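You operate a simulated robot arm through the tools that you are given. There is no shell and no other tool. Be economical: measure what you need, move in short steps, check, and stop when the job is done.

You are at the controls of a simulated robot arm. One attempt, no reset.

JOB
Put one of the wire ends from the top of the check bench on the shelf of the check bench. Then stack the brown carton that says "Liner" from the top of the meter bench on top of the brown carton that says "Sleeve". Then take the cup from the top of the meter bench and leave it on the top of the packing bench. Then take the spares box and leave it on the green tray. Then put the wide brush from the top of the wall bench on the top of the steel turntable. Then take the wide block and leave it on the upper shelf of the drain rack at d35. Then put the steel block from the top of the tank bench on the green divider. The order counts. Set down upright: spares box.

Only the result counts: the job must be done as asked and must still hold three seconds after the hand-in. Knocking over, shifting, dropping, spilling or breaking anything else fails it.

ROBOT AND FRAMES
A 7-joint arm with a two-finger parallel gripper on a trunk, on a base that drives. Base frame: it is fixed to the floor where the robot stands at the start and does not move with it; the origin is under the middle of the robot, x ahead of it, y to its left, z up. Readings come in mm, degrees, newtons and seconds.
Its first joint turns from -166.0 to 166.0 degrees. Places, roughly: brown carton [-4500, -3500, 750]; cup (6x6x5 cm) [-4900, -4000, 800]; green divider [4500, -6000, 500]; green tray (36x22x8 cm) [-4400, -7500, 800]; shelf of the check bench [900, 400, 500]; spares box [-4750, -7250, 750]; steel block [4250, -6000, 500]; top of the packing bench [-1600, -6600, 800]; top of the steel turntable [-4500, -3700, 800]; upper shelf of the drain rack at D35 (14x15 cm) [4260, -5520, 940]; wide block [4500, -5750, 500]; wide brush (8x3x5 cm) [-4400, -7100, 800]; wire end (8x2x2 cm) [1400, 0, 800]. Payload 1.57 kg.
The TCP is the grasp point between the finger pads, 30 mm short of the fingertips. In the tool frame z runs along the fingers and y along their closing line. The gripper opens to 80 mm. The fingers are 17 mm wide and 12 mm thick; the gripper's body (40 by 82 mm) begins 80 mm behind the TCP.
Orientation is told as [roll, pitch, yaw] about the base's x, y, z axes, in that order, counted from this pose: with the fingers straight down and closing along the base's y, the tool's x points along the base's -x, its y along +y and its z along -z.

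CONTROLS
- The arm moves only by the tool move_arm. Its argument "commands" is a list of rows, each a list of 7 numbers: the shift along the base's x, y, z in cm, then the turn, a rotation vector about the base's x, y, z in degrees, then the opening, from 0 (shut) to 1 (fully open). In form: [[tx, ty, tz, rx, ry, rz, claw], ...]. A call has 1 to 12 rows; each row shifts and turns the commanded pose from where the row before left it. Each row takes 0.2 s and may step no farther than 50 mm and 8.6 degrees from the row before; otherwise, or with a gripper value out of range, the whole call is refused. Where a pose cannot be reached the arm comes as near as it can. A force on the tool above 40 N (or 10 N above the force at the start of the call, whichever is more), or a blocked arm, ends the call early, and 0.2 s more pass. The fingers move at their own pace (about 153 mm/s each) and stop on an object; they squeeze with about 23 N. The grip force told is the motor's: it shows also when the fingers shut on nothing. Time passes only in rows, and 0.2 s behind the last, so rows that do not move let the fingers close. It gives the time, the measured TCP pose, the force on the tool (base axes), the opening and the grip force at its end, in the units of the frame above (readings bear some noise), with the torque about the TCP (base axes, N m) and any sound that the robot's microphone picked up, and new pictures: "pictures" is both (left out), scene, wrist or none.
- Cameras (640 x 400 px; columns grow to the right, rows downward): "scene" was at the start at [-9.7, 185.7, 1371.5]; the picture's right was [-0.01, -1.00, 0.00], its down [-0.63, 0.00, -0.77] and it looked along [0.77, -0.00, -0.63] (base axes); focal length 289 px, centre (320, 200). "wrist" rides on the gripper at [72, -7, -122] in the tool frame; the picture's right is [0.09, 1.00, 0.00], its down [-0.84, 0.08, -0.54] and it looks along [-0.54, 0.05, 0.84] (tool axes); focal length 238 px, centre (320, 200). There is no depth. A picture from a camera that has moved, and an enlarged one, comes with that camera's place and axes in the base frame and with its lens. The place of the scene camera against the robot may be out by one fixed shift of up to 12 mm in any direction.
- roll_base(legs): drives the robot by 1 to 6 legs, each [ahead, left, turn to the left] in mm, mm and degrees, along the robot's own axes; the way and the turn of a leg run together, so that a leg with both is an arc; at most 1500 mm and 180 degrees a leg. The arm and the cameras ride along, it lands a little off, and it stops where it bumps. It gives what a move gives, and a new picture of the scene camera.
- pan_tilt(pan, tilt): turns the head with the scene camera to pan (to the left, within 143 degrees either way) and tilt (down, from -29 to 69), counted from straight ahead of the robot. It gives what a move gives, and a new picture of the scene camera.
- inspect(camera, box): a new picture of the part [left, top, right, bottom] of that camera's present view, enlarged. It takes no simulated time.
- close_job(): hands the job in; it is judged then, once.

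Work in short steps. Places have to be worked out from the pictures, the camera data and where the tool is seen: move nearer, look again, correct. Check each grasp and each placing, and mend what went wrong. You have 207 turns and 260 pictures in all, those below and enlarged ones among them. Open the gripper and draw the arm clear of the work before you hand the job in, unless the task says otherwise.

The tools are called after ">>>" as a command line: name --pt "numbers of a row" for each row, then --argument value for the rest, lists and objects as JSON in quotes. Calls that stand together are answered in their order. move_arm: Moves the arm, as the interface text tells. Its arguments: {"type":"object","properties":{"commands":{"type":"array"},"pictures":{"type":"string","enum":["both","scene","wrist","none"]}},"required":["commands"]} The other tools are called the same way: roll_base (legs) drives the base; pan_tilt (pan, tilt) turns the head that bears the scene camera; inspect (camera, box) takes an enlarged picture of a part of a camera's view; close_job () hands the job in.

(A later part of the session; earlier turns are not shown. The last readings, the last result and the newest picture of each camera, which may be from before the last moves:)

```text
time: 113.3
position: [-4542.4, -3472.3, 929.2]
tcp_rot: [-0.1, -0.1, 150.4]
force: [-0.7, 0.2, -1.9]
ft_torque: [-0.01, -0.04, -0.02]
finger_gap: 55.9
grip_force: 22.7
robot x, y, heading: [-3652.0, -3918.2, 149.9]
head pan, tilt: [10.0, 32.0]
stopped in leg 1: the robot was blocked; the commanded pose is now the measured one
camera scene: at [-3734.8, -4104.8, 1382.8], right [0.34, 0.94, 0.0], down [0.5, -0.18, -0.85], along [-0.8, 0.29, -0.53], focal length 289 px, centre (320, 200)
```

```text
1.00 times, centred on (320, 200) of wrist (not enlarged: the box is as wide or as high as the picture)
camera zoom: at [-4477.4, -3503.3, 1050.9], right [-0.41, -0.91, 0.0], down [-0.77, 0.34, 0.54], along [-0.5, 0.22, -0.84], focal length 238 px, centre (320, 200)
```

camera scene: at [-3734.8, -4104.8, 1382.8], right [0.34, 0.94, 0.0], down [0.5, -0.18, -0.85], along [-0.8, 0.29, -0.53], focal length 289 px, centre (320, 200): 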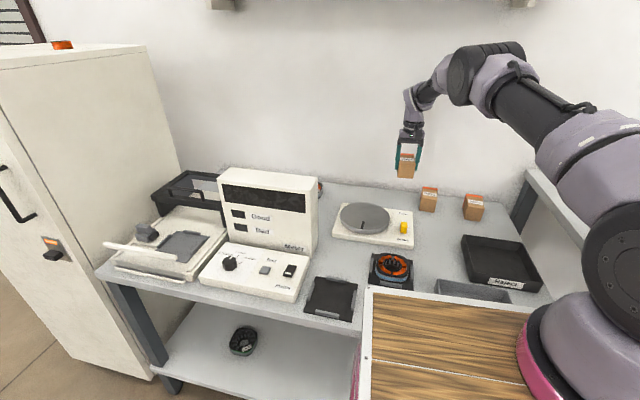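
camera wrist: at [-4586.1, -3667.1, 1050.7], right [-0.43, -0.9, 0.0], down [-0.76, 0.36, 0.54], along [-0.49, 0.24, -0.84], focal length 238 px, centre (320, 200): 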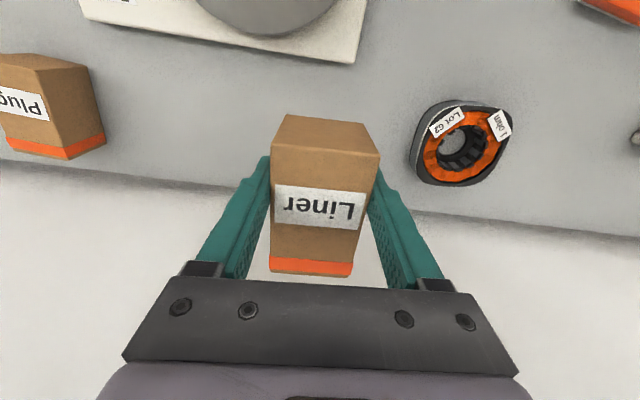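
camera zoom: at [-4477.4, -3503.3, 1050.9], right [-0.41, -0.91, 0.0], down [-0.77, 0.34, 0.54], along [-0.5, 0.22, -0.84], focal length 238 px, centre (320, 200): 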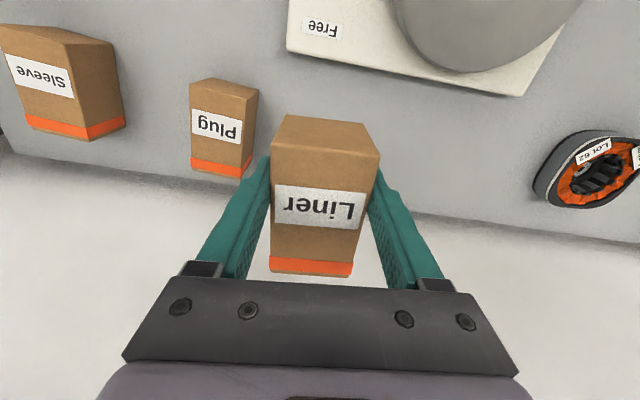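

Blocked by something on the right; ease back left 20 mm. Zoom on Sleeve for a fix.

>>> roll_base --legs '[[0, 15, 0]]'

>>> inspect --camera "wrist" --box '[0, 0, 240, 150]'

>>> pan_tilt --pan -50 --tilt 35

```text
time: 114.0
position: [-4549.2, -3485.7, 928.6]
tcp_rot: [0.0, 0.0, 150.5]
force: [-0.5, 0.6, -2.9]
ft_torque: [-0.02, -0.04, 0.01]
finger_gap: 56.1
grip_force: 22.7
robot x, y, heading: [-3657.1, -3930.6, 150.2]
head pan, tilt: [10.0, 32.0]
camera scene: at [-3742.2, -4117.8, 1382.8], right [0.34, 0.94, 0.0], down [0.5, -0.18, -0.85], along [-0.8, 0.29, -0.53], focal length 289 px, centre (320, 200)
```

scene: 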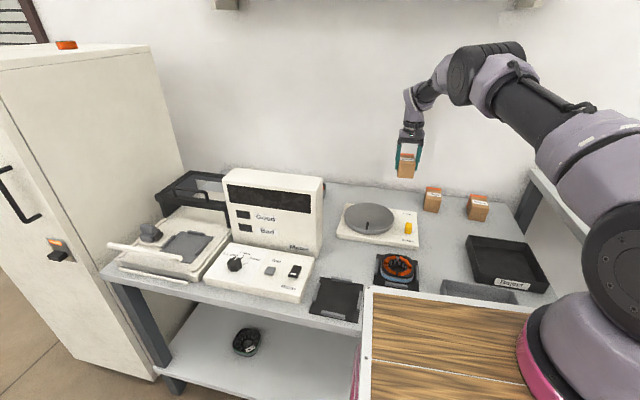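

```text
2.67 times, centred on (120, 75) of wrist
camera zoom: at [-4485.0, -3516.1, 1051.2], right [-0.41, -0.91, 0.0], down [-0.77, 0.34, 0.54], along [-0.5, 0.22, -0.84], focal length 636 px, centre (853, 533)
```

zoom: 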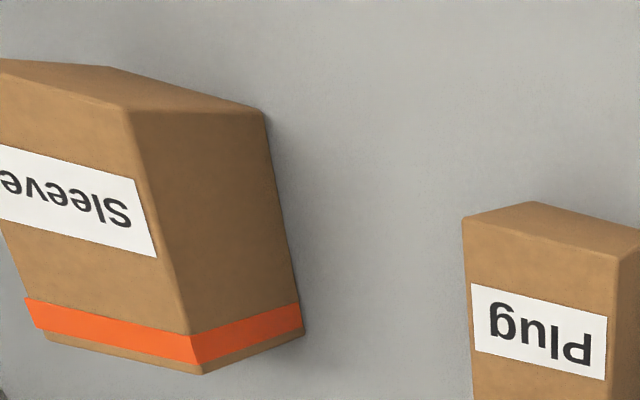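

```text
time: 115.3
position: [-4550.3, -3484.5, 928.9]
tcp_rot: [0.0, -0.1, 150.5]
force: [0.9, -0.9, -2.0]
ft_torque: [-0.06, -0.02, 0.02]
finger_gap: 55.7
grip_force: 22.8
robot x, y, heading: [-3654.3, -3930.6, 150.0]
head pan, tilt: [-50.0, 35.0]
camera scene: at [-3673.5, -4061.6, 1378.2], right [0.98, 0.18, 0.0], down [0.1, -0.56, -0.82], along [-0.14, 0.81, -0.57], focal length 289 px, centre (320, 200)
```

scene: 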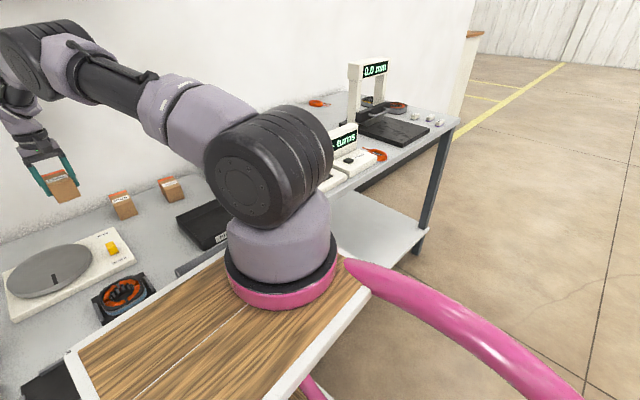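

Sleeve fix: top z≈806, centre ≈[-4403,-3256], long axis heading ≈140°. Move Liner above it and turn 10.5°.

>>> move_arm --pt "2.63 3.66 0 0 0 -1.75 0" --pt "2.63 3.66 0 0 0 -1.75 0" --pt "2.63 3.66 0 0 0 -1.75 0" --pt "2.63 3.66 0 0 0 -1.75 0" --pt "2.63 3.66 0 0 0 -1.75 0" --pt "2.63 3.66 0 0 0 -1.75 0" --pt "0 0 -2 0 0 0 0"

```text
time: 116.9
position: [-4390.7, -3263.7, 909.7]
tcp_rot: [-0.1, -0.1, 140.1]
force: [-0.2, -0.4, -1.9]
ft_torque: [0.02, -0.04, -0.01]
finger_gap: 55.9
grip_force: 22.8
robot x, y, heading: [-3656.0, -3930.6, 150.4]
head pan, tilt: [-50.0, 35.0]
camera scene: at [-3673.3, -4061.6, 1378.2], right [0.98, 0.17, 0.0], down [0.1, -0.56, -0.82], along [-0.14, 0.81, -0.57], focal length 289 px, centre (320, 200)
camera wrist: at [-4332.4, -3306.5, 1031.5], right [-0.57, -0.82, 0.0], down [-0.69, 0.48, 0.54], along [-0.45, 0.31, -0.84], focal length 238 px, centre (320, 200)
```

scene: 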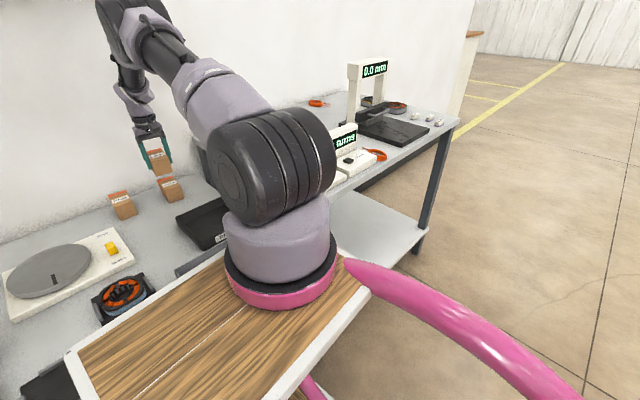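
wrist: 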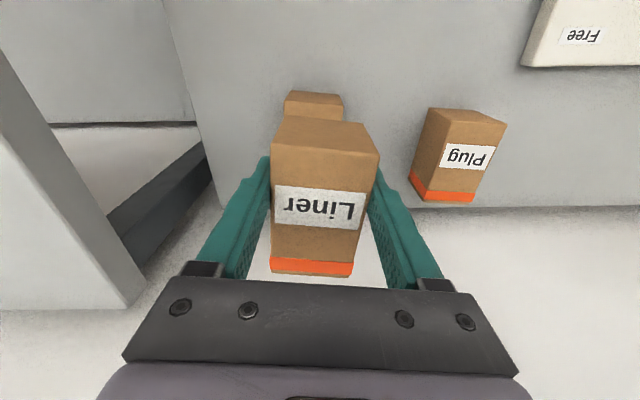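

Zoom to check lateral alignment of Liner over Sleeve.

>>> inspect --camera "wrist" --box '[240, 70, 400, 170]'

```text
4.00 times, centred on (320, 120) of wrist
camera zoom: at [-4332.4, -3306.5, 1031.5], right [-0.57, -0.82, 0.0], down [-0.69, 0.48, 0.54], along [-0.45, 0.31, -0.84], focal length 953 px, centre (320, 520)
```

zoom: 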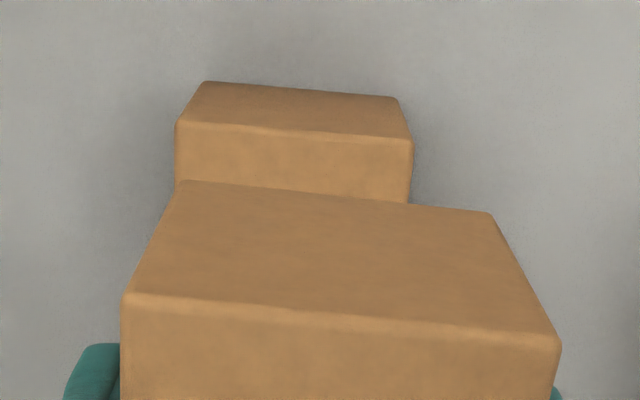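

Shift by (+3.4,+7.9) mm and lower to just above the Sleeve top.

>>> move_arm --pt "0.34 0.79 -2 0 0 0 0" --pt "0 0 -2 0 0 0 0" --pt "0 0 -1 0 0 0 0" --pictures "wrist"

>>> inspect --camera "wrist" --box '[240, 70, 400, 170]'

```text
time: 117.7
position: [-4388.8, -3257.4, 860.5]
tcp_rot: [0.0, -0.1, 140.1]
force: [-1.2, 0.3, -2.1]
ft_torque: [0.01, -0.04, -0.03]
finger_gap: 56.1
grip_force: 22.6
robot x, y, heading: [-3654.7, -3924.7, 149.9]
head pan, tilt: [-50.0, 35.0]
camera wrist: at [-4330.1, -3299.7, 981.4], right [-0.57, -0.82, 0.0], down [-0.69, 0.48, 0.54], along [-0.45, 0.31, -0.84], focal length 238 px, centre (320, 200)
```

wrist: 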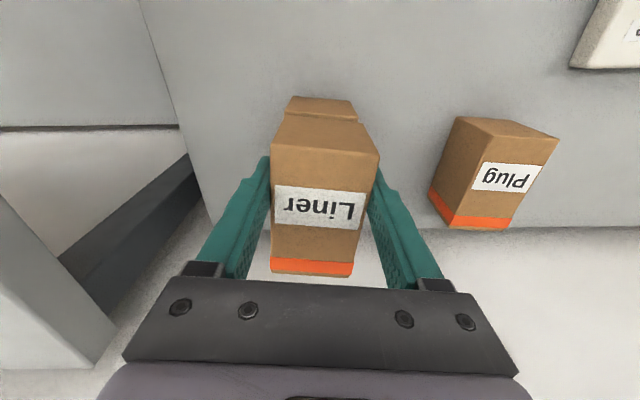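

```text
4.00 times, centred on (320, 120) of wrist
camera zoom: at [-4330.1, -3299.7, 981.4], right [-0.57, -0.82, 0.0], down [-0.69, 0.48, 0.54], along [-0.45, 0.31, -0.84], focal length 953 px, centre (320, 520)
```

zoom: 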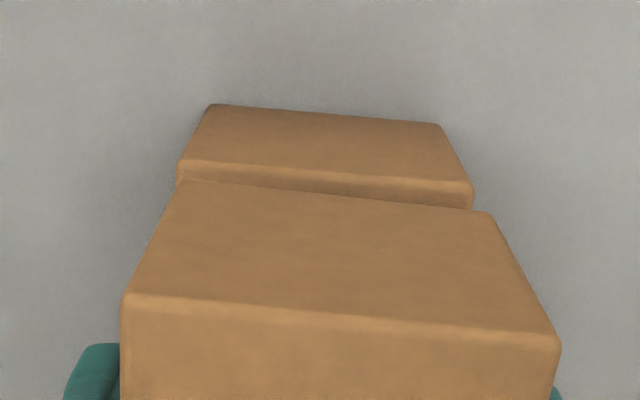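

Aligned within 2 mm. Lower to contact.

>>> move_arm --pt "0 0.1 -0.6 0 0 0 0" --pt "0 0 -0.4 0 0 0 0" --pt "0 0 -0.2 0 0 0 0" --pt "0 0 -0.2 0 0 0 0" --pictures "wrist"

```text
time: 118.7
position: [-4389.4, -3256.2, 849.0]
tcp_rot: [0.0, -0.4, 140.0]
force: [2.3, 0.9, 23.8]
ft_torque: [0.03, -0.05, -0.31]
finger_gap: 55.8
grip_force: 23.2
robot x, y, heading: [-3656.9, -3931.5, 150.0]
head pan, tilt: [-50.0, 35.0]
camera wrist: at [-4330.6, -3298.5, 970.1], right [-0.57, -0.82, 0.0], down [-0.69, 0.48, 0.55], along [-0.45, 0.31, -0.84], focal length 238 px, centre (320, 200)
```

wrist: 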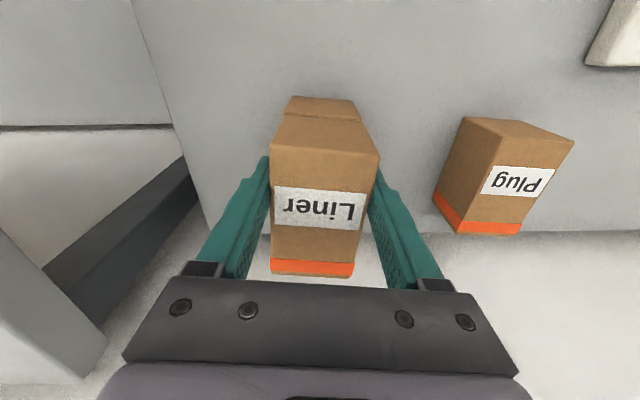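

Contact at 849 with 24 N. Ease 1 mm, open, then rise straight up.

>>> move_arm --pt "0 0 0.1 0 0 0 0" --pt "0 0 0 0 0 0 0.85" --pt "0 0 0 0 0 0 1" --pt "0 0 1.5 0 0 0 1" --pt "0 0 4 0 0 0 1" --pt "0 0 4 0 0 0 1" --pt "1.5 -1 4 0 0 0 1"

```text
time: 120.3
position: [-4372.8, -3266.9, 979.4]
tcp_rot: [0.0, 0.0, 140.0]
force: [-0.2, -0.4, -0.4]
ft_torque: [-0.03, -0.03, -0.02]
finger_gap: 80.1
grip_force: 0.1
robot x, y, heading: [-3652.9, -3929.8, 150.2]
head pan, tilt: [-50.0, 35.0]
camera scene: at [-3673.8, -4061.2, 1378.2], right [0.98, 0.18, 0.0], down [0.1, -0.56, -0.82], along [-0.14, 0.81, -0.57], focal length 289 px, centre (320, 200)
camera wrist: at [-4315.6, -3308.3, 1101.9], right [-0.57, -0.82, 0.0], down [-0.69, 0.48, 0.54], along [-0.45, 0.31, -0.84], focal length 238 px, centre (320, 200)
```

scene: 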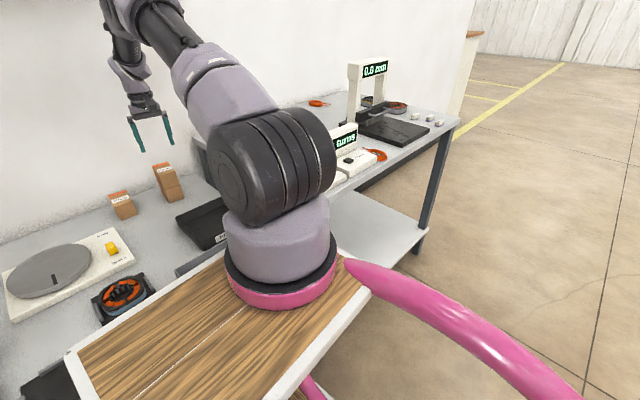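
wrist: 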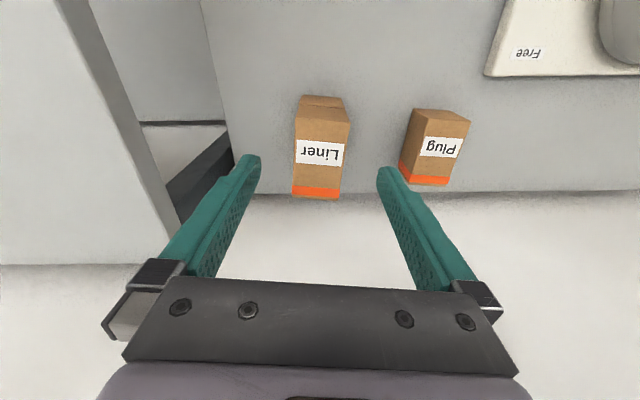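

Liner is stacked on Sleeve. Next the cup behind the meter (~[-4848,-4022]). Raise the arm, then shift the base left along the bench.

>>> move_arm --pt "3 -2 3 0 0 3 1" --pt "3 -2 3 0 0 3 1" --pt "3 -2 3 0 0 3 1" --pt "3 -2 2 0 0 0 1" --pictures "none"

>>> roll_base --legs '[[-60, 0, -1.2], [0, 560, 0]]'

>>> pan_tilt --pan 10 --tilt 32

>>> inspect --camera "wrist" --box '[0, 0, 640, 400]'

```text
time: 121.3
position: [-4252.6, -3347.5, 1090.3]
tcp_rot: [0.0, -0.2, 149.1]
force: [-0.1, 0.0, 0.3]
ft_torque: [-0.03, -0.03, -0.03]
finger_gap: 80.0
grip_force: 0.0
robot x, y, heading: [-3653.3, -3928.3, 150.0]
head pan, tilt: [-50.0, 35.0]
```

```text
time: 125.1
position: [-4482.3, -3849.6, 1091.6]
tcp_rot: [0.0, -0.1, 148.1]
force: [-0.3, 0.5, -0.2]
ft_torque: [-0.03, -0.01, 0.02]
finger_gap: 80.1
grip_force: 0.0
robot x, y, heading: [-3890.5, -4443.1, 149.0]
head pan, tilt: [-50.0, 35.0]
camera scene: at [-3914.3, -4573.9, 1378.2], right [0.99, 0.16, 0.0], down [0.09, -0.57, -0.82], along [-0.13, 0.81, -0.57], focal length 289 px, centre (320, 200)
```

scene: 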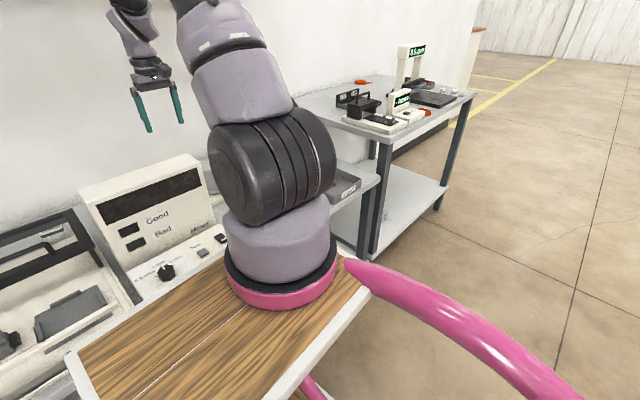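

```text
time: 126.4
position: [-4482.6, -3849.7, 1090.8]
tcp_rot: [0.0, 0.0, 147.9]
force: [0.2, -0.8, -1.2]
ft_torque: [0.0, -0.04, 0.01]
finger_gap: 79.7
grip_force: 0.0
robot x, y, heading: [-3891.9, -4446.8, 149.0]
head pan, tilt: [10.0, 32.0]
camera scene: at [-3984.0, -4628.8, 1382.8], right [0.36, 0.93, 0.0], down [0.49, -0.19, -0.85], along [-0.79, 0.3, -0.53], focal length 289 px, centre (320, 200)
```

scene: 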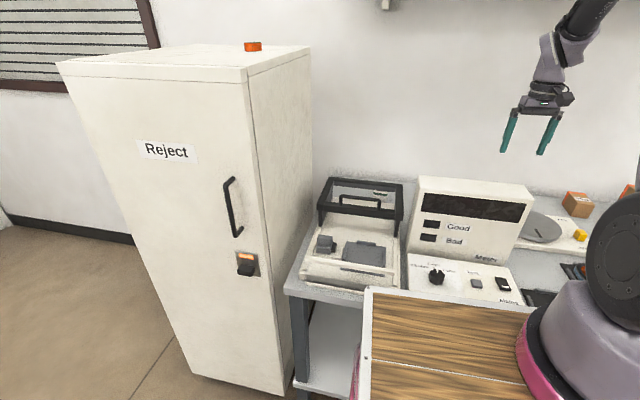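

```text
1.00 times, centred on (320, 200) of wrist (not enlarged: the box is as wide or as high as the picture)
camera zoom: at [-4418.8, -3883.0, 1212.9], right [-0.45, -0.89, 0.0], down [-0.75, 0.38, 0.54], along [-0.49, 0.24, -0.84], focal length 238 px, centre (320, 200)
```

zoom: 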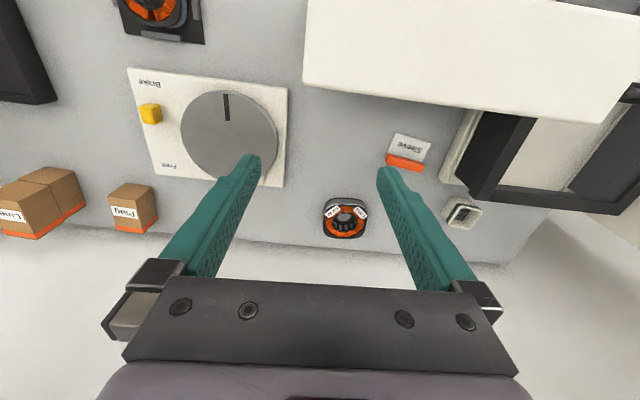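

Zoom on the candidate cup.

>>> inspect --camera "wrist" --box '[380, 120, 540, 260]'

```text
2.86 times, centred on (460, 190) of wrist
camera zoom: at [-4418.8, -3883.0, 1212.9], right [-0.45, -0.89, 0.0], down [-0.75, 0.38, 0.54], along [-0.49, 0.24, -0.84], focal length 681 px, centre (-80, 229)
```

zoom: 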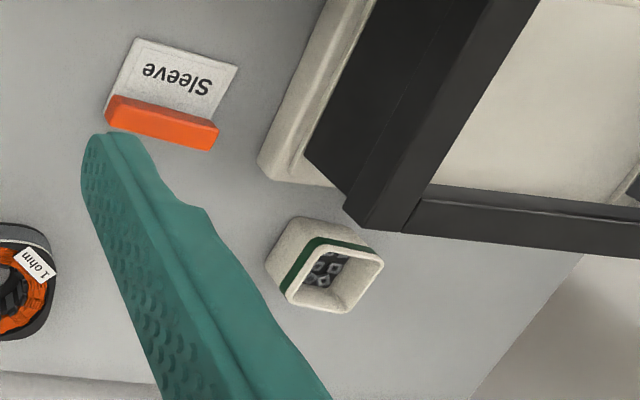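

It's an open square cup holding small parts, so it must stay level. Zoom more to get its orientation.

>>> inspect --camera "wrist" --box '[430, 180, 500, 240]'

>>> inspect --camera "scene" --box '[280, 150, 480, 300]'

```text
6.67 times, centred on (465, 210) of wrist
camera zoom: at [-4418.8, -3883.0, 1212.9], right [-0.45, -0.89, 0.0], down [-0.75, 0.38, 0.54], along [-0.49, 0.24, -0.84], focal length 1589 px, centre (-647, 133)
```

zoom: 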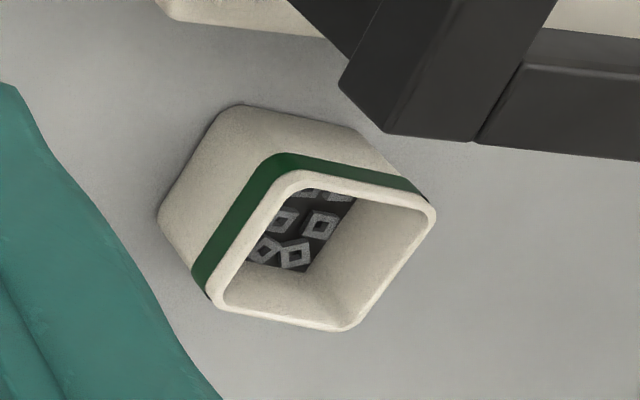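

```text
2.67 times, centred on (380, 225) of scene
camera zoom: at [-3984.0, -4628.8, 1382.8], right [0.36, 0.93, 0.0], down [0.49, -0.19, -0.85], along [-0.79, 0.3, -0.53], focal length 770 px, centre (160, 133)
```

zoom: 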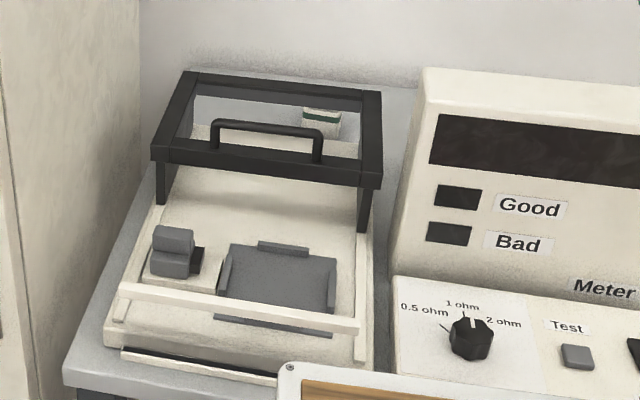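

Cup centre ≈[-4844,-4024], rim z≈800, axes at 139°; the device's frame (top z≈865) is ~60 mm in front, so I grip high. Drive 55 mm ahead and move above the cup.

>>> roll_base --legs '[[55, 0, 0]]'

>>> move_arm --pt "-3.9 -2.5 -1 0 0 -1.1 1" --pt "-3.9 -2.5 -1 0 0 -1.1 1" --pt "-3.9 -2.5 -1 0 0 -1.1 1" --pt "-3.9 -2.5 -1 0 0 -1.1 1" --pt "-3.9 -2.5 -1 0 0 -1.1 1" --pt "-3.9 -2.5 -1 0 0 -1.1 1" --pt "-3.9 -2.5 -1 0 0 -1.1 1" --pt "-3.9 -2.5 -1 0 0 -1.1 1"

```text
time: 127.4
position: [-4530.1, -3821.0, 1091.0]
tcp_rot: [0.0, -0.1, 148.0]
force: [-0.5, 0.6, -0.7]
ft_torque: [-0.06, 0.01, 0.0]
finger_gap: 80.1
grip_force: 0.1
robot x, y, heading: [-3942.3, -4412.7, 149.4]
head pan, tilt: [10.0, 32.0]
camera scene: at [-4031.5, -4600.5, 1382.8], right [0.36, 0.93, 0.0], down [0.5, -0.19, -0.85], along [-0.79, 0.3, -0.53], focal length 289 px, centre (320, 200)
```

scene: 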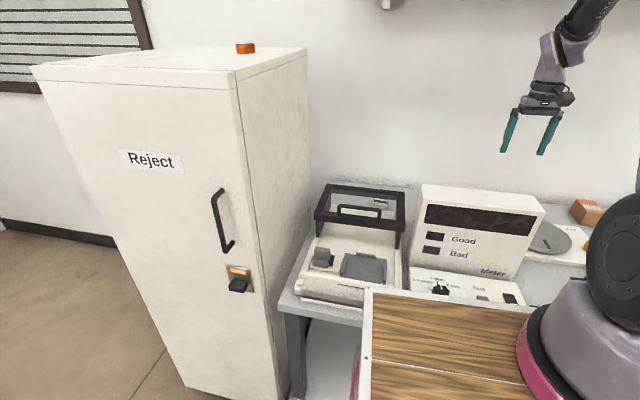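

```text
time: 129.2
position: [-4839.5, -4020.7, 1012.0]
tcp_rot: [0.0, -0.1, 139.2]
force: [0.5, 0.9, 0.3]
ft_torque: [-0.08, 0.03, 0.05]
finger_gap: 80.1
grip_force: 0.1
robot x, y, heading: [-3939.5, -4415.5, 148.6]
head pan, tilt: [10.0, 32.0]
camera scene: at [-4031.1, -4600.3, 1382.9], right [0.36, 0.93, 0.0], down [0.49, -0.19, -0.85], along [-0.79, 0.3, -0.53], focal length 289 px, centre (320, 200)
camera wrist: at [-4782.8, -4063.0, 1133.5], right [-0.58, -0.81, 0.0], down [-0.68, 0.49, 0.54], along [-0.44, 0.32, -0.84], focal length 238 px, centre (320, 200)
```

scene: 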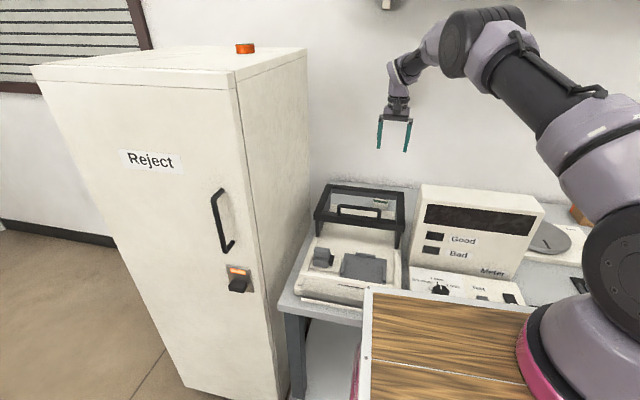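
wrist: 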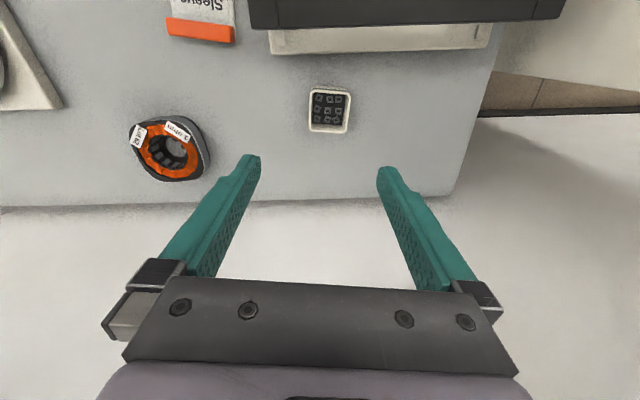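

Cup centre reads [-4848,-4030]. Correct and descend to ~895.

>>> move_arm --pt "-0.4 -0.4 -4 0 0 0 1" --pt "-0.4 -0.4 -4 0 0 0 1" --pt "0 0 -3.5 0 0 0 1" --pictures "both"

```text
time: 130.0
position: [-4849.1, -4030.4, 896.8]
tcp_rot: [0.0, -0.2, 139.3]
force: [0.0, 0.3, 0.3]
ft_torque: [-0.03, 0.01, 0.0]
finger_gap: 80.0
grip_force: 0.1
robot x, y, heading: [-3941.5, -4414.9, 149.1]
head pan, tilt: [10.0, 32.0]
camera scene: at [-4031.2, -4600.7, 1382.8], right [0.36, 0.93, 0.0], down [0.49, -0.19, -0.85], along [-0.79, 0.3, -0.53], focal length 289 px, centre (320, 200)
camera wrist: at [-4791.7, -4072.4, 1019.2], right [-0.58, -0.81, 0.0], down [-0.68, 0.49, 0.54], along [-0.44, 0.32, -0.84], focal length 238 px, centre (320, 200)
```

scene: 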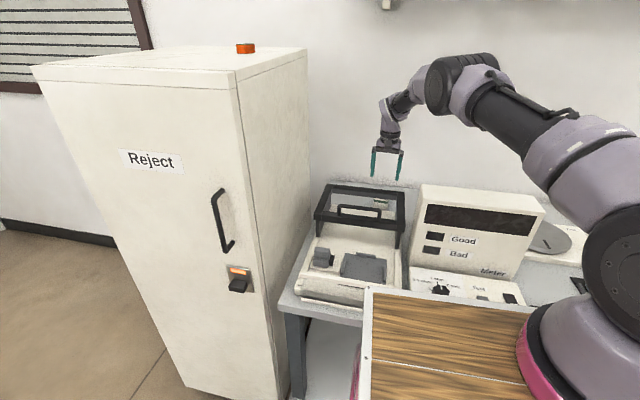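
wrist: 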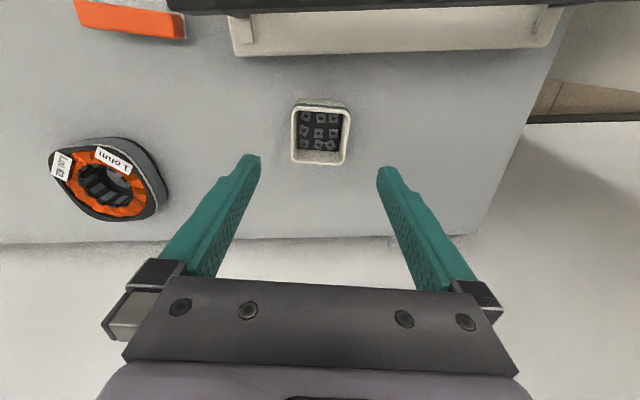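

Aligned. Descend to TCP 798 and close on the cup's upper part.

>>> move_arm --pt "0.1 0 -4 0 0 0 1" --pt "0 0 -3.5 0 0 0 1" --pt "0 0 -2.3 0 0 0 1" --pt "0 0 0 0 0 0 0.4" --pt "0 0 0 0 0 0 0.4" --pt "0 0 0 0 0 0 0.2" --pictures "wrist"

```text
time: 131.4
position: [-4848.1, -4029.0, 797.9]
tcp_rot: [0.0, -0.1, 139.3]
force: [0.1, -0.2, 0.3]
ft_torque: [0.03, -0.01, 0.02]
finger_gap: 55.2
grip_force: 23.4
robot x, y, heading: [-3944.4, -4416.7, 148.9]
head pan, tilt: [10.0, 32.0]
camera wrist: at [-4791.4, -4072.3, 920.4], right [-0.58, -0.81, 0.0], down [-0.68, 0.49, 0.54], along [-0.44, 0.32, -0.84], focal length 238 px, centre (320, 200)
```

wrist: 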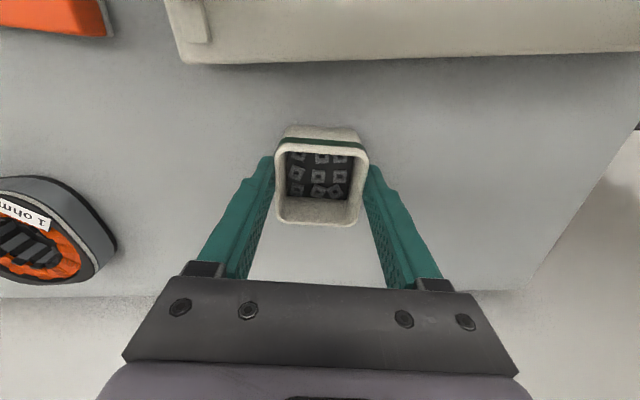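

Cup gripped (55 mm). Lift gently and straight.

>>> move_arm --pt "0 0 0.5 0 0 0 0" --pt "0 0 1 0 0 0 0" --pt "0 0 2 0 0 0 0" --pt "0 0 3 0 0 0 0" --pt "0 0 3 0 0 0 0" --pt "0 0 3 0 0 0 0" --pt "0 0 3 0 0 0 0" --pt "0 0 3 0 0 0 0" --pt "0 0 3 0 0 0 0"

```text
time: 133.4
position: [-4848.9, -4030.3, 1013.1]
tcp_rot: [-0.1, -0.1, 139.3]
force: [-0.3, 0.6, -1.0]
ft_torque: [0.01, -0.01, 0.02]
finger_gap: 54.9
grip_force: 22.9
robot x, y, heading: [-3939.0, -4413.9, 149.1]
head pan, tilt: [10.0, 32.0]
camera scene: at [-4031.7, -4600.4, 1382.8], right [0.36, 0.93, 0.0], down [0.5, -0.19, -0.85], along [-0.79, 0.3, -0.53], focal length 289 px, centre (320, 200)
camera wrist: at [-4791.5, -4073.4, 1135.3], right [-0.58, -0.81, 0.0], down [-0.68, 0.49, 0.54], along [-0.44, 0.31, -0.84], focal length 238 px, centre (320, 200)
```

scene: 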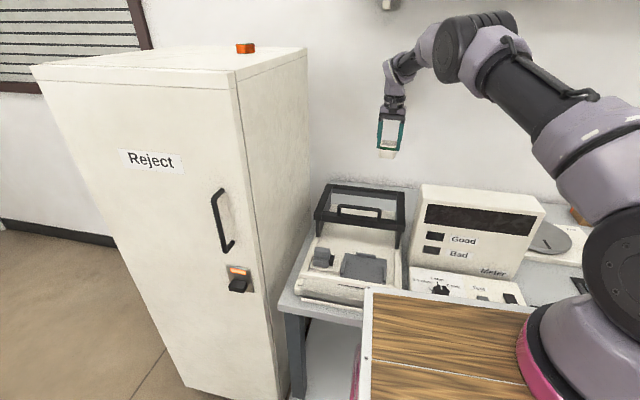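
wrist: 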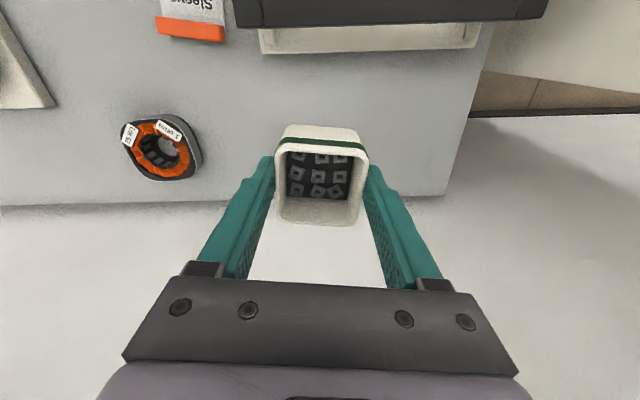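

Retract the arm toward the robot, keeping it level, then back away and look toward the packing bench.

>>> move_arm --pt "4 -2.45 0.8 0 0 0 0" --pt "4 -2.45 0.8 0 0 0 0" --pt "4 -2.45 0.8 0 0 0 0" --pt "4 -2.45 0.8 0 0 0 0" --pt "4 -2.45 0.8 0 0 0 0" --pt "4 -2.45 0.8 0 0 0 0" --pt "4 -2.45 0.8 0 0 0 0" --pt "4 -2.45 0.8 0 0 0 0" --pt "4 -2.45 0.8 0 0 0 0" --pt "4 -2.45 0.8 0 0 0 0" --pictures "wrist"

>>> roll_base --legs '[[-450, 0, 0], [0, 0, 90]]'

>>> pan_tilt --pan 45 --tilt 20

```text
time: 135.6
position: [-4449.8, -4274.2, 1092.4]
tcp_rot: [0.1, -0.1, 139.3]
force: [-0.4, 0.5, -0.9]
ft_torque: [0.02, -0.06, -0.01]
finger_gap: 55.4
grip_force: 22.6
robot x, y, heading: [-3940.3, -4415.9, 149.1]
head pan, tilt: [10.0, 32.0]
camera wrist: at [-4392.0, -4316.9, 1214.2], right [-0.58, -0.81, 0.0], down [-0.68, 0.49, 0.54], along [-0.44, 0.32, -0.84], focal length 238 px, centre (320, 200)
```

wrist: 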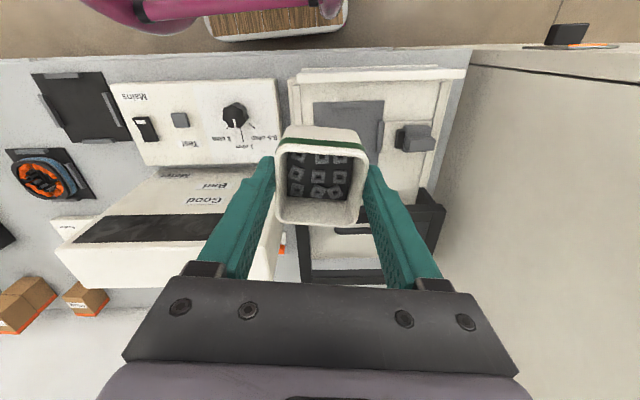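

```text
time: 138.0
position: [-4101.9, -4476.6, 1092.7]
tcp_rot: [0.0, -0.1, 139.0]
force: [0.0, 0.4, -0.8]
ft_torque: [0.01, -0.02, 0.0]
finger_gap: 55.1
grip_force: 23.0
robot x, y, heading: [-3596.8, -4620.9, 148.8]
head pan, tilt: [10.0, 32.0]
stopped in leg 1: the robot was blocked; the commanded pose is now the measured one
camera scene: at [-3686.9, -4804.0, 1382.8], right [0.36, 0.93, 0.0], down [0.49, -0.19, -0.85], along [-0.79, 0.31, -0.53], focal length 289 px, centre (320, 200)
```

scene: 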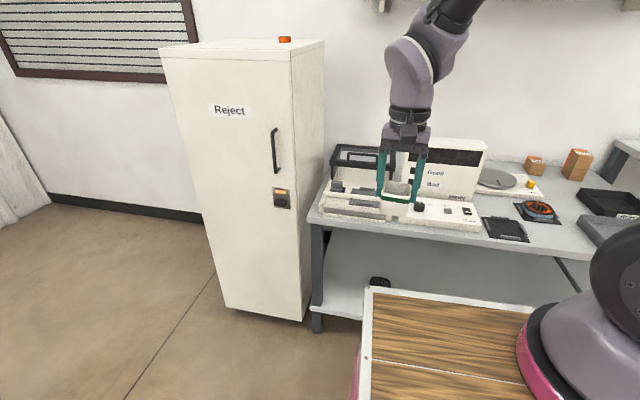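

```text
time: 139.1
position: [-4102.0, -4476.5, 1092.1]
tcp_rot: [0.1, -0.1, 139.0]
force: [0.3, 0.1, -1.0]
ft_torque: [-0.02, 0.0, -0.01]
finger_gap: 55.5
grip_force: 22.4
robot x, y, heading: [-3596.5, -4617.5, 148.8]
head pan, tilt: [45.0, 20.0]
camera scene: at [-3694.0, -4858.4, 1402.0], right [-0.24, 0.97, 0.0], down [0.33, 0.08, -0.94], along [-0.91, -0.22, -0.34], focal length 289 px, centre (320, 200)
```

scene: 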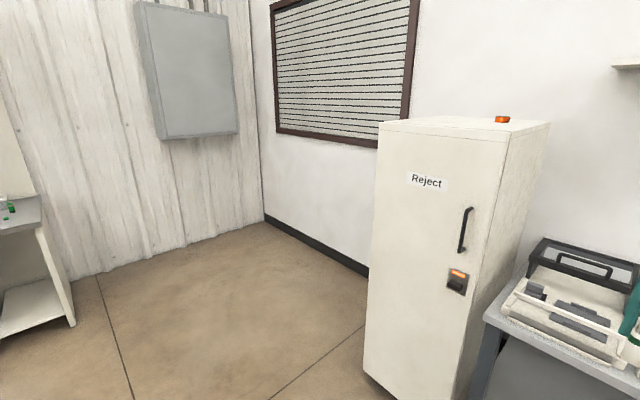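

The robot was blocked behind after ~400 mm. Look backward on both sides.

>>> pan_tilt --pan 140 --tilt 35

>>> pan_tilt --pan -140 --tilt 30

```text
time: 140.8
position: [-4101.4, -4475.7, 1092.7]
tcp_rot: [0.0, -0.2, 139.0]
force: [0.3, 0.0, -1.3]
ft_torque: [-0.06, -0.01, 0.03]
finger_gap: 55.0
grip_force: 22.5
robot x, y, heading: [-3594.2, -4620.9, 148.7]
head pan, tilt: [140.0, 35.0]
camera scene: at [-3575.2, -4919.7, 1378.2], right [-0.95, -0.32, 0.0], down [-0.18, 0.54, -0.82], along [0.26, -0.78, -0.57], focal length 289 px, centre (320, 200)
```

scene: 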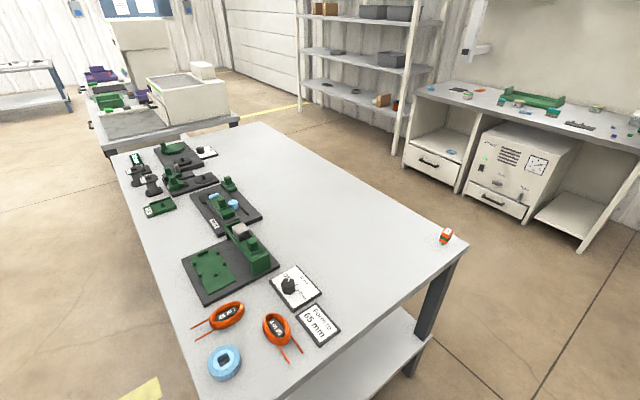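

```text
time: 144.6
position: [-4102.1, -4475.5, 1092.5]
tcp_rot: [0.0, -0.1, 139.1]
force: [0.6, -0.2, -0.3]
ft_torque: [0.04, 0.02, 0.02]
finger_gap: 55.3
grip_force: 22.8
robot x, y, heading: [-3597.3, -4618.7, 148.8]
head pan, tilt: [-140.0, 30.0]
camera scene: at [-3514.1, -4822.5, 1386.0], right [0.15, -0.99, 0.0], down [-0.49, -0.08, -0.87], along [0.86, 0.13, -0.5], focal length 289 px, centre (320, 200)
```

scene: 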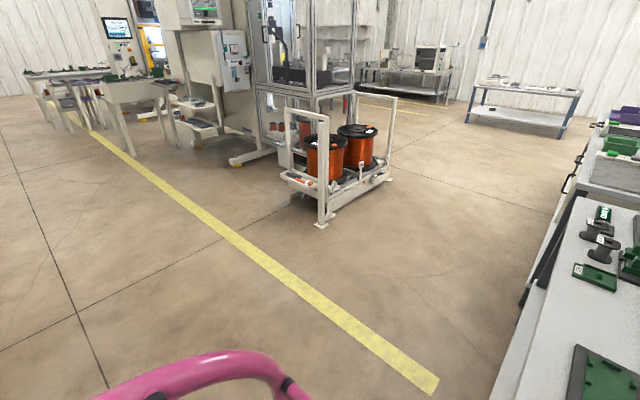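

A long bench stands right behind me (I touched its corner; nothing fell). The packing bench lies beyond it, near [-1600,-6600]. I'll go ahead 60, right 450, then turn around to heading ≈-35° to follow the aisle.

>>> roll_base --legs '[[60, 0, 0], [0, -450, 0], [0, 0, 88], [0, 0, 88]]'

>>> pan_tilt --pan 0 --tilt 25

```text
time: 155.3
position: [-2922.2, -4392.8, 1093.6]
tcp_rot: [0.0, -0.1, -46.4]
force: [-0.4, 0.1, -0.8]
ft_torque: [0.02, 0.01, 0.0]
finger_gap: 55.0
grip_force: 23.1
robot x, y, heading: [-3416.2, -4201.9, -36.8]
head pan, tilt: [-140.0, 30.0]
camera scene: at [-3464.9, -3999.3, 1386.0], right [-0.06, 1.0, 0.0], down [0.5, 0.03, -0.87], along [-0.86, -0.05, -0.5], focal length 289 px, centre (320, 200)
```

scene: 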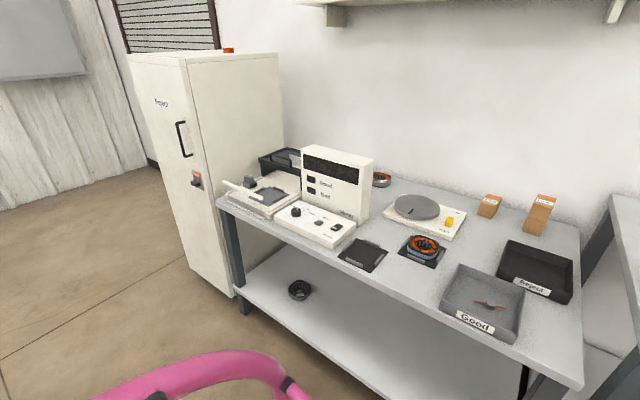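

```text
time: 157.6
position: [-2922.5, -4393.4, 1092.1]
tcp_rot: [0.1, -0.2, -46.4]
force: [0.7, -0.5, -1.0]
ft_torque: [0.0, 0.01, -0.03]
finger_gap: 55.4
grip_force: 22.5
robot x, y, heading: [-3412.1, -4199.3, -36.9]
head pan, tilt: [0.0, 25.0]
camera scene: at [-3300.8, -4049.5, 1393.9], right [-0.6, -0.8, 0.0], down [-0.34, 0.25, -0.91], along [0.73, -0.54, -0.42], focal length 289 px, centre (320, 200)
```

scene: 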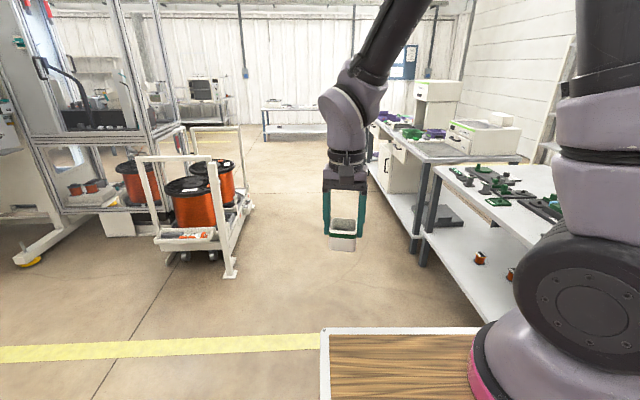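

Aisle is clear. Drive along it (turn +2.5°, 2 legs), then turn right to face the packing bench.

>>> roll_base --legs '[[0, 0, 2.5], [1400, 0, 0], [1350, 0, 0]]'

>>> pan_tilt --pan -80 --tilt 32

```text
time: 171.2
position: [-643.6, -5888.5, 1092.3]
tcp_rot: [0.0, -0.1, -42.8]
force: [-0.5, -0.4, 0.0]
ft_torque: [-0.01, -0.04, -0.01]
finger_gap: 54.9
grip_force: 23.0
robot x, y, heading: [-1146.8, -5727.6, -33.2]
head pan, tilt: [0.0, 25.0]
camera scene: at [-1043.7, -5569.6, 1393.9], right [-0.55, -0.84, 0.0], down [-0.35, 0.23, -0.91], along [0.76, -0.5, -0.42], focal length 289 px, centre (320, 200)
```

scene: 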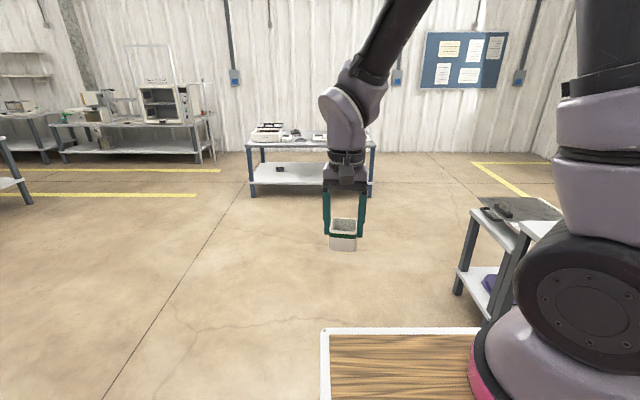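

```text
time: 172.8
position: [-644.5, -5889.1, 1092.7]
tcp_rot: [-0.1, -0.1, -42.9]
force: [-0.7, -0.6, -0.2]
ft_torque: [0.01, 0.0, -0.03]
finger_gap: 55.4
grip_force: 23.1
robot x, y, heading: [-1144.1, -5730.2, -33.1]
head pan, tilt: [-80.0, 32.0]
camera scene: at [-1156.1, -5601.3, 1382.8], right [-0.92, 0.39, 0.0], down [0.21, 0.49, -0.85], along [-0.33, -0.78, -0.53], focal length 289 px, centre (320, 200)
```

scene: 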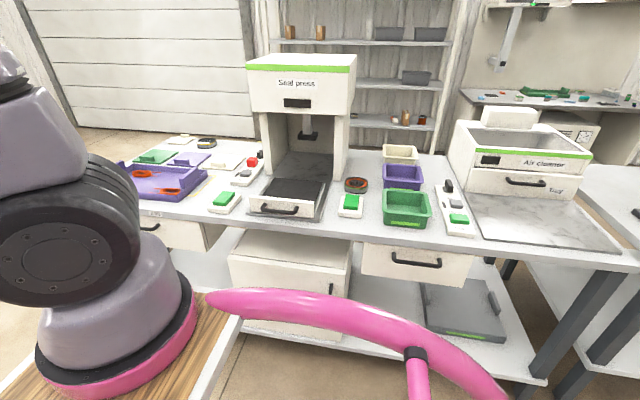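

The packing bench is on the right. Turn to face it.

>>> roll_base --legs '[[0, 0, -90]]'

>>> pan_tilt --pan -5 --tilt 38

```text
time: 177.0
position: [-1310.8, -6229.6, 1093.3]
tcp_rot: [0.0, 0.0, -133.4]
force: [0.6, 0.4, -0.4]
ft_torque: [0.02, 0.02, 0.02]
finger_gap: 55.1
grip_force: 22.6
robot x, y, heading: [-1145.3, -5729.9, -124.0]
head pan, tilt: [-80.0, 32.0]
camera scene: at [-1010.0, -5719.2, 1382.8], right [0.4, 0.91, 0.0], down [0.48, -0.21, -0.85], along [-0.78, 0.34, -0.53], focal length 289 px, centre (320, 200)
```

scene: 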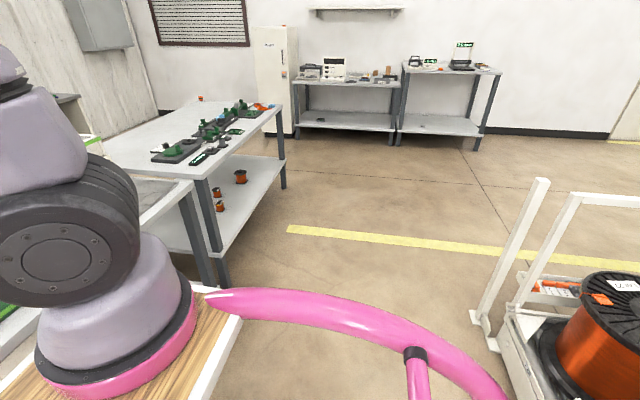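

```text
time: 178.5
position: [-1311.4, -6228.9, 1093.7]
tcp_rot: [0.0, -0.2, -133.6]
force: [-0.1, -0.2, -0.8]
ft_torque: [0.01, -0.01, 0.01]
finger_gap: 55.3
grip_force: 23.2
robot x, y, heading: [-1143.8, -5729.0, -123.7]
head pan, tilt: [-5.0, 38.0]
camera scene: at [-982.2, -5822.6, 1373.6], right [-0.78, 0.63, 0.0], down [0.39, 0.48, -0.79], along [-0.49, -0.61, -0.62], focal length 289 px, centre (320, 200)
```

scene: 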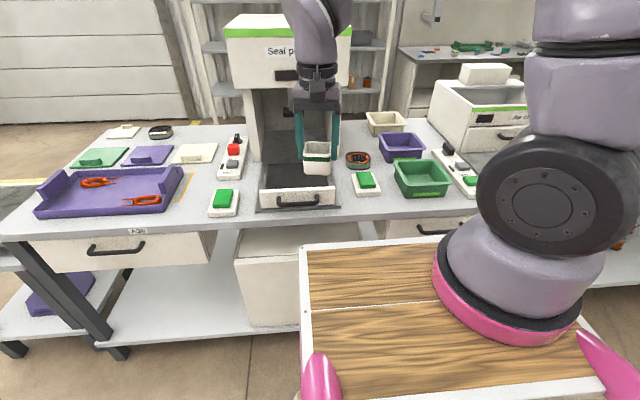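

Free strip in front of the green bin (~100 mm deep). Move the cup above it and align to the bench edge.

>>> move_arm --pt "-4.7 -0.1 0 0 0 1.6 0" --pt "-4.7 -0.1 0 0 0 1.6 0" --pt "-4.7 -0.1 -1 0 0 1.6 0" --pt "-4.7 -0.1 -1 0 0 1.6 0" --pt "-4.7 -0.1 -1 0 0 1.6 0"

```text
time: 179.7
position: [-1546.3, -6232.9, 1062.8]
tcp_rot: [0.0, -0.1, -125.5]
force: [1.2, 0.8, 0.1]
ft_torque: [0.01, 0.03, 0.0]
finger_gap: 55.1
grip_force: 22.6
robot x, y, heading: [-1143.0, -5729.4, -123.9]
head pan, tilt: [-5.0, 38.0]
camera scene: at [-981.6, -5822.4, 1373.6], right [-0.78, 0.63, 0.0], down [0.39, 0.48, -0.79], along [-0.49, -0.61, -0.62], focal length 289 px, centre (320, 200)
camera wrist: at [-1511.0, -6171.0, 1184.9], right [0.87, -0.5, 0.0], down [-0.42, -0.73, 0.54], along [-0.27, -0.47, -0.84], focal length 238 px, centre (320, 200)
```

scene: 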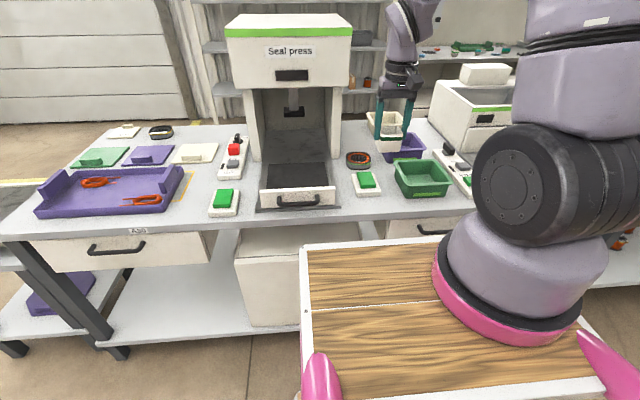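
wrist: 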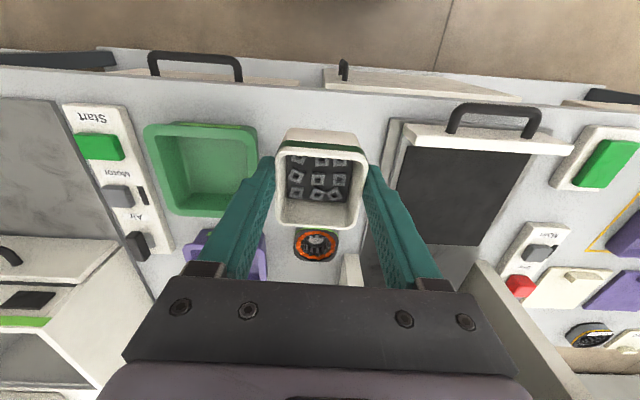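

Bench z here seems ~755–790. In front of the green bin the strip is ~115 mm deep. Move laterally to ~[-1716,-6176] and lower some.

>>> move_arm --pt "-4.2 1.43 0 0 0 0 0" --pt "-4.2 1.43 0 0 0 0 0" --pt "-4.2 1.43 0 0 0 0 0" --pt "-4.2 1.43 0 0 0 0.7 0" --pt "0 0 -4 0 0 0.7 0" --pt "0 0 -4 0 0 0.7 0" --pt "0 0 -4 0 0 0.7 0"

```text
time: 181.3
position: [-1713.2, -6177.4, 943.0]
tcp_rot: [0.1, -0.2, -122.7]
force: [0.2, -0.5, 0.0]
ft_torque: [-0.02, 0.0, -0.04]
finger_gap: 55.3
grip_force: 23.0
robot x, y, heading: [-1147.8, -5730.6, -123.8]
head pan, tilt: [-5.0, 38.0]
camera scene: at [-981.9, -5822.3, 1373.6], right [-0.78, 0.63, 0.0], down [0.39, 0.48, -0.79], along [-0.49, -0.61, -0.62], focal length 289 px, centre (320, 200)
camera wrist: at [-1681.9, -6113.3, 1064.4], right [0.89, -0.46, 0.0], down [-0.39, -0.75, 0.54], along [-0.25, -0.48, -0.84], focal length 238 px, centre (320, 200)
```

scene: 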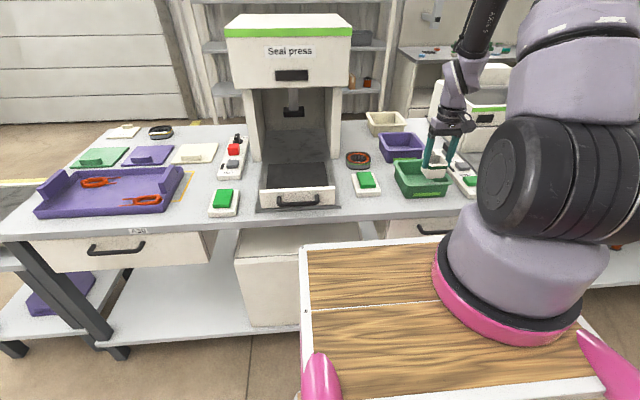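
wrist: 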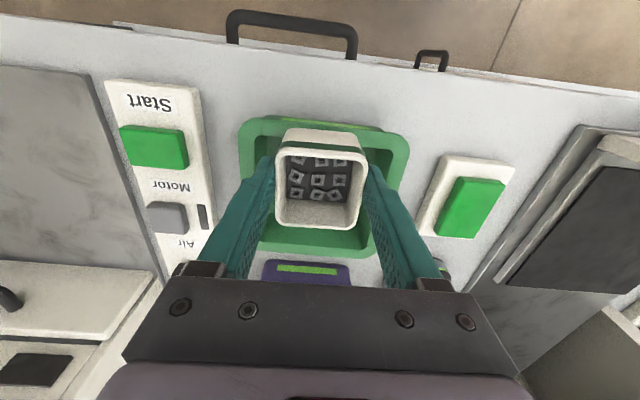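

The strip before the button box is deeper (~100 mm). Shift there: ~[-1554,-6251].

>>> move_arm --pt "3.98 -1.83 0 0 0 0 0" --pt "3.98 -1.83 0 0 0 0 0" --pt "3.98 -1.83 0 0 0 0 0" --pt "3.98 -1.83 0 0 0 0 0" --pt "0 0 -2 0 0 0 0" --pictures "wrist"

```text
time: 182.5
position: [-1554.9, -6249.5, 921.7]
tcp_rot: [0.0, -0.2, -122.7]
force: [-0.5, 0.2, 0.3]
ft_torque: [-0.04, -0.03, 0.03]
finger_gap: 55.0
grip_force: 23.1
robot x, y, heading: [-1146.3, -5728.4, -123.7]
head pan, tilt: [-5.0, 38.0]
camera wrist: at [-1523.4, -6186.2, 1044.7], right [0.89, -0.46, 0.0], down [-0.39, -0.75, 0.54], along [-0.25, -0.48, -0.84], focal length 238 px, centre (320, 200)
```

wrist: 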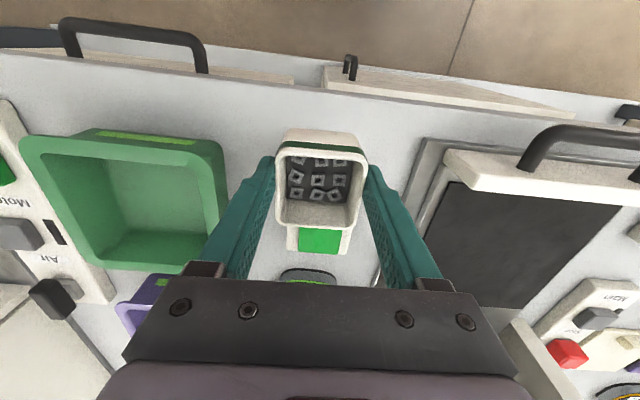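

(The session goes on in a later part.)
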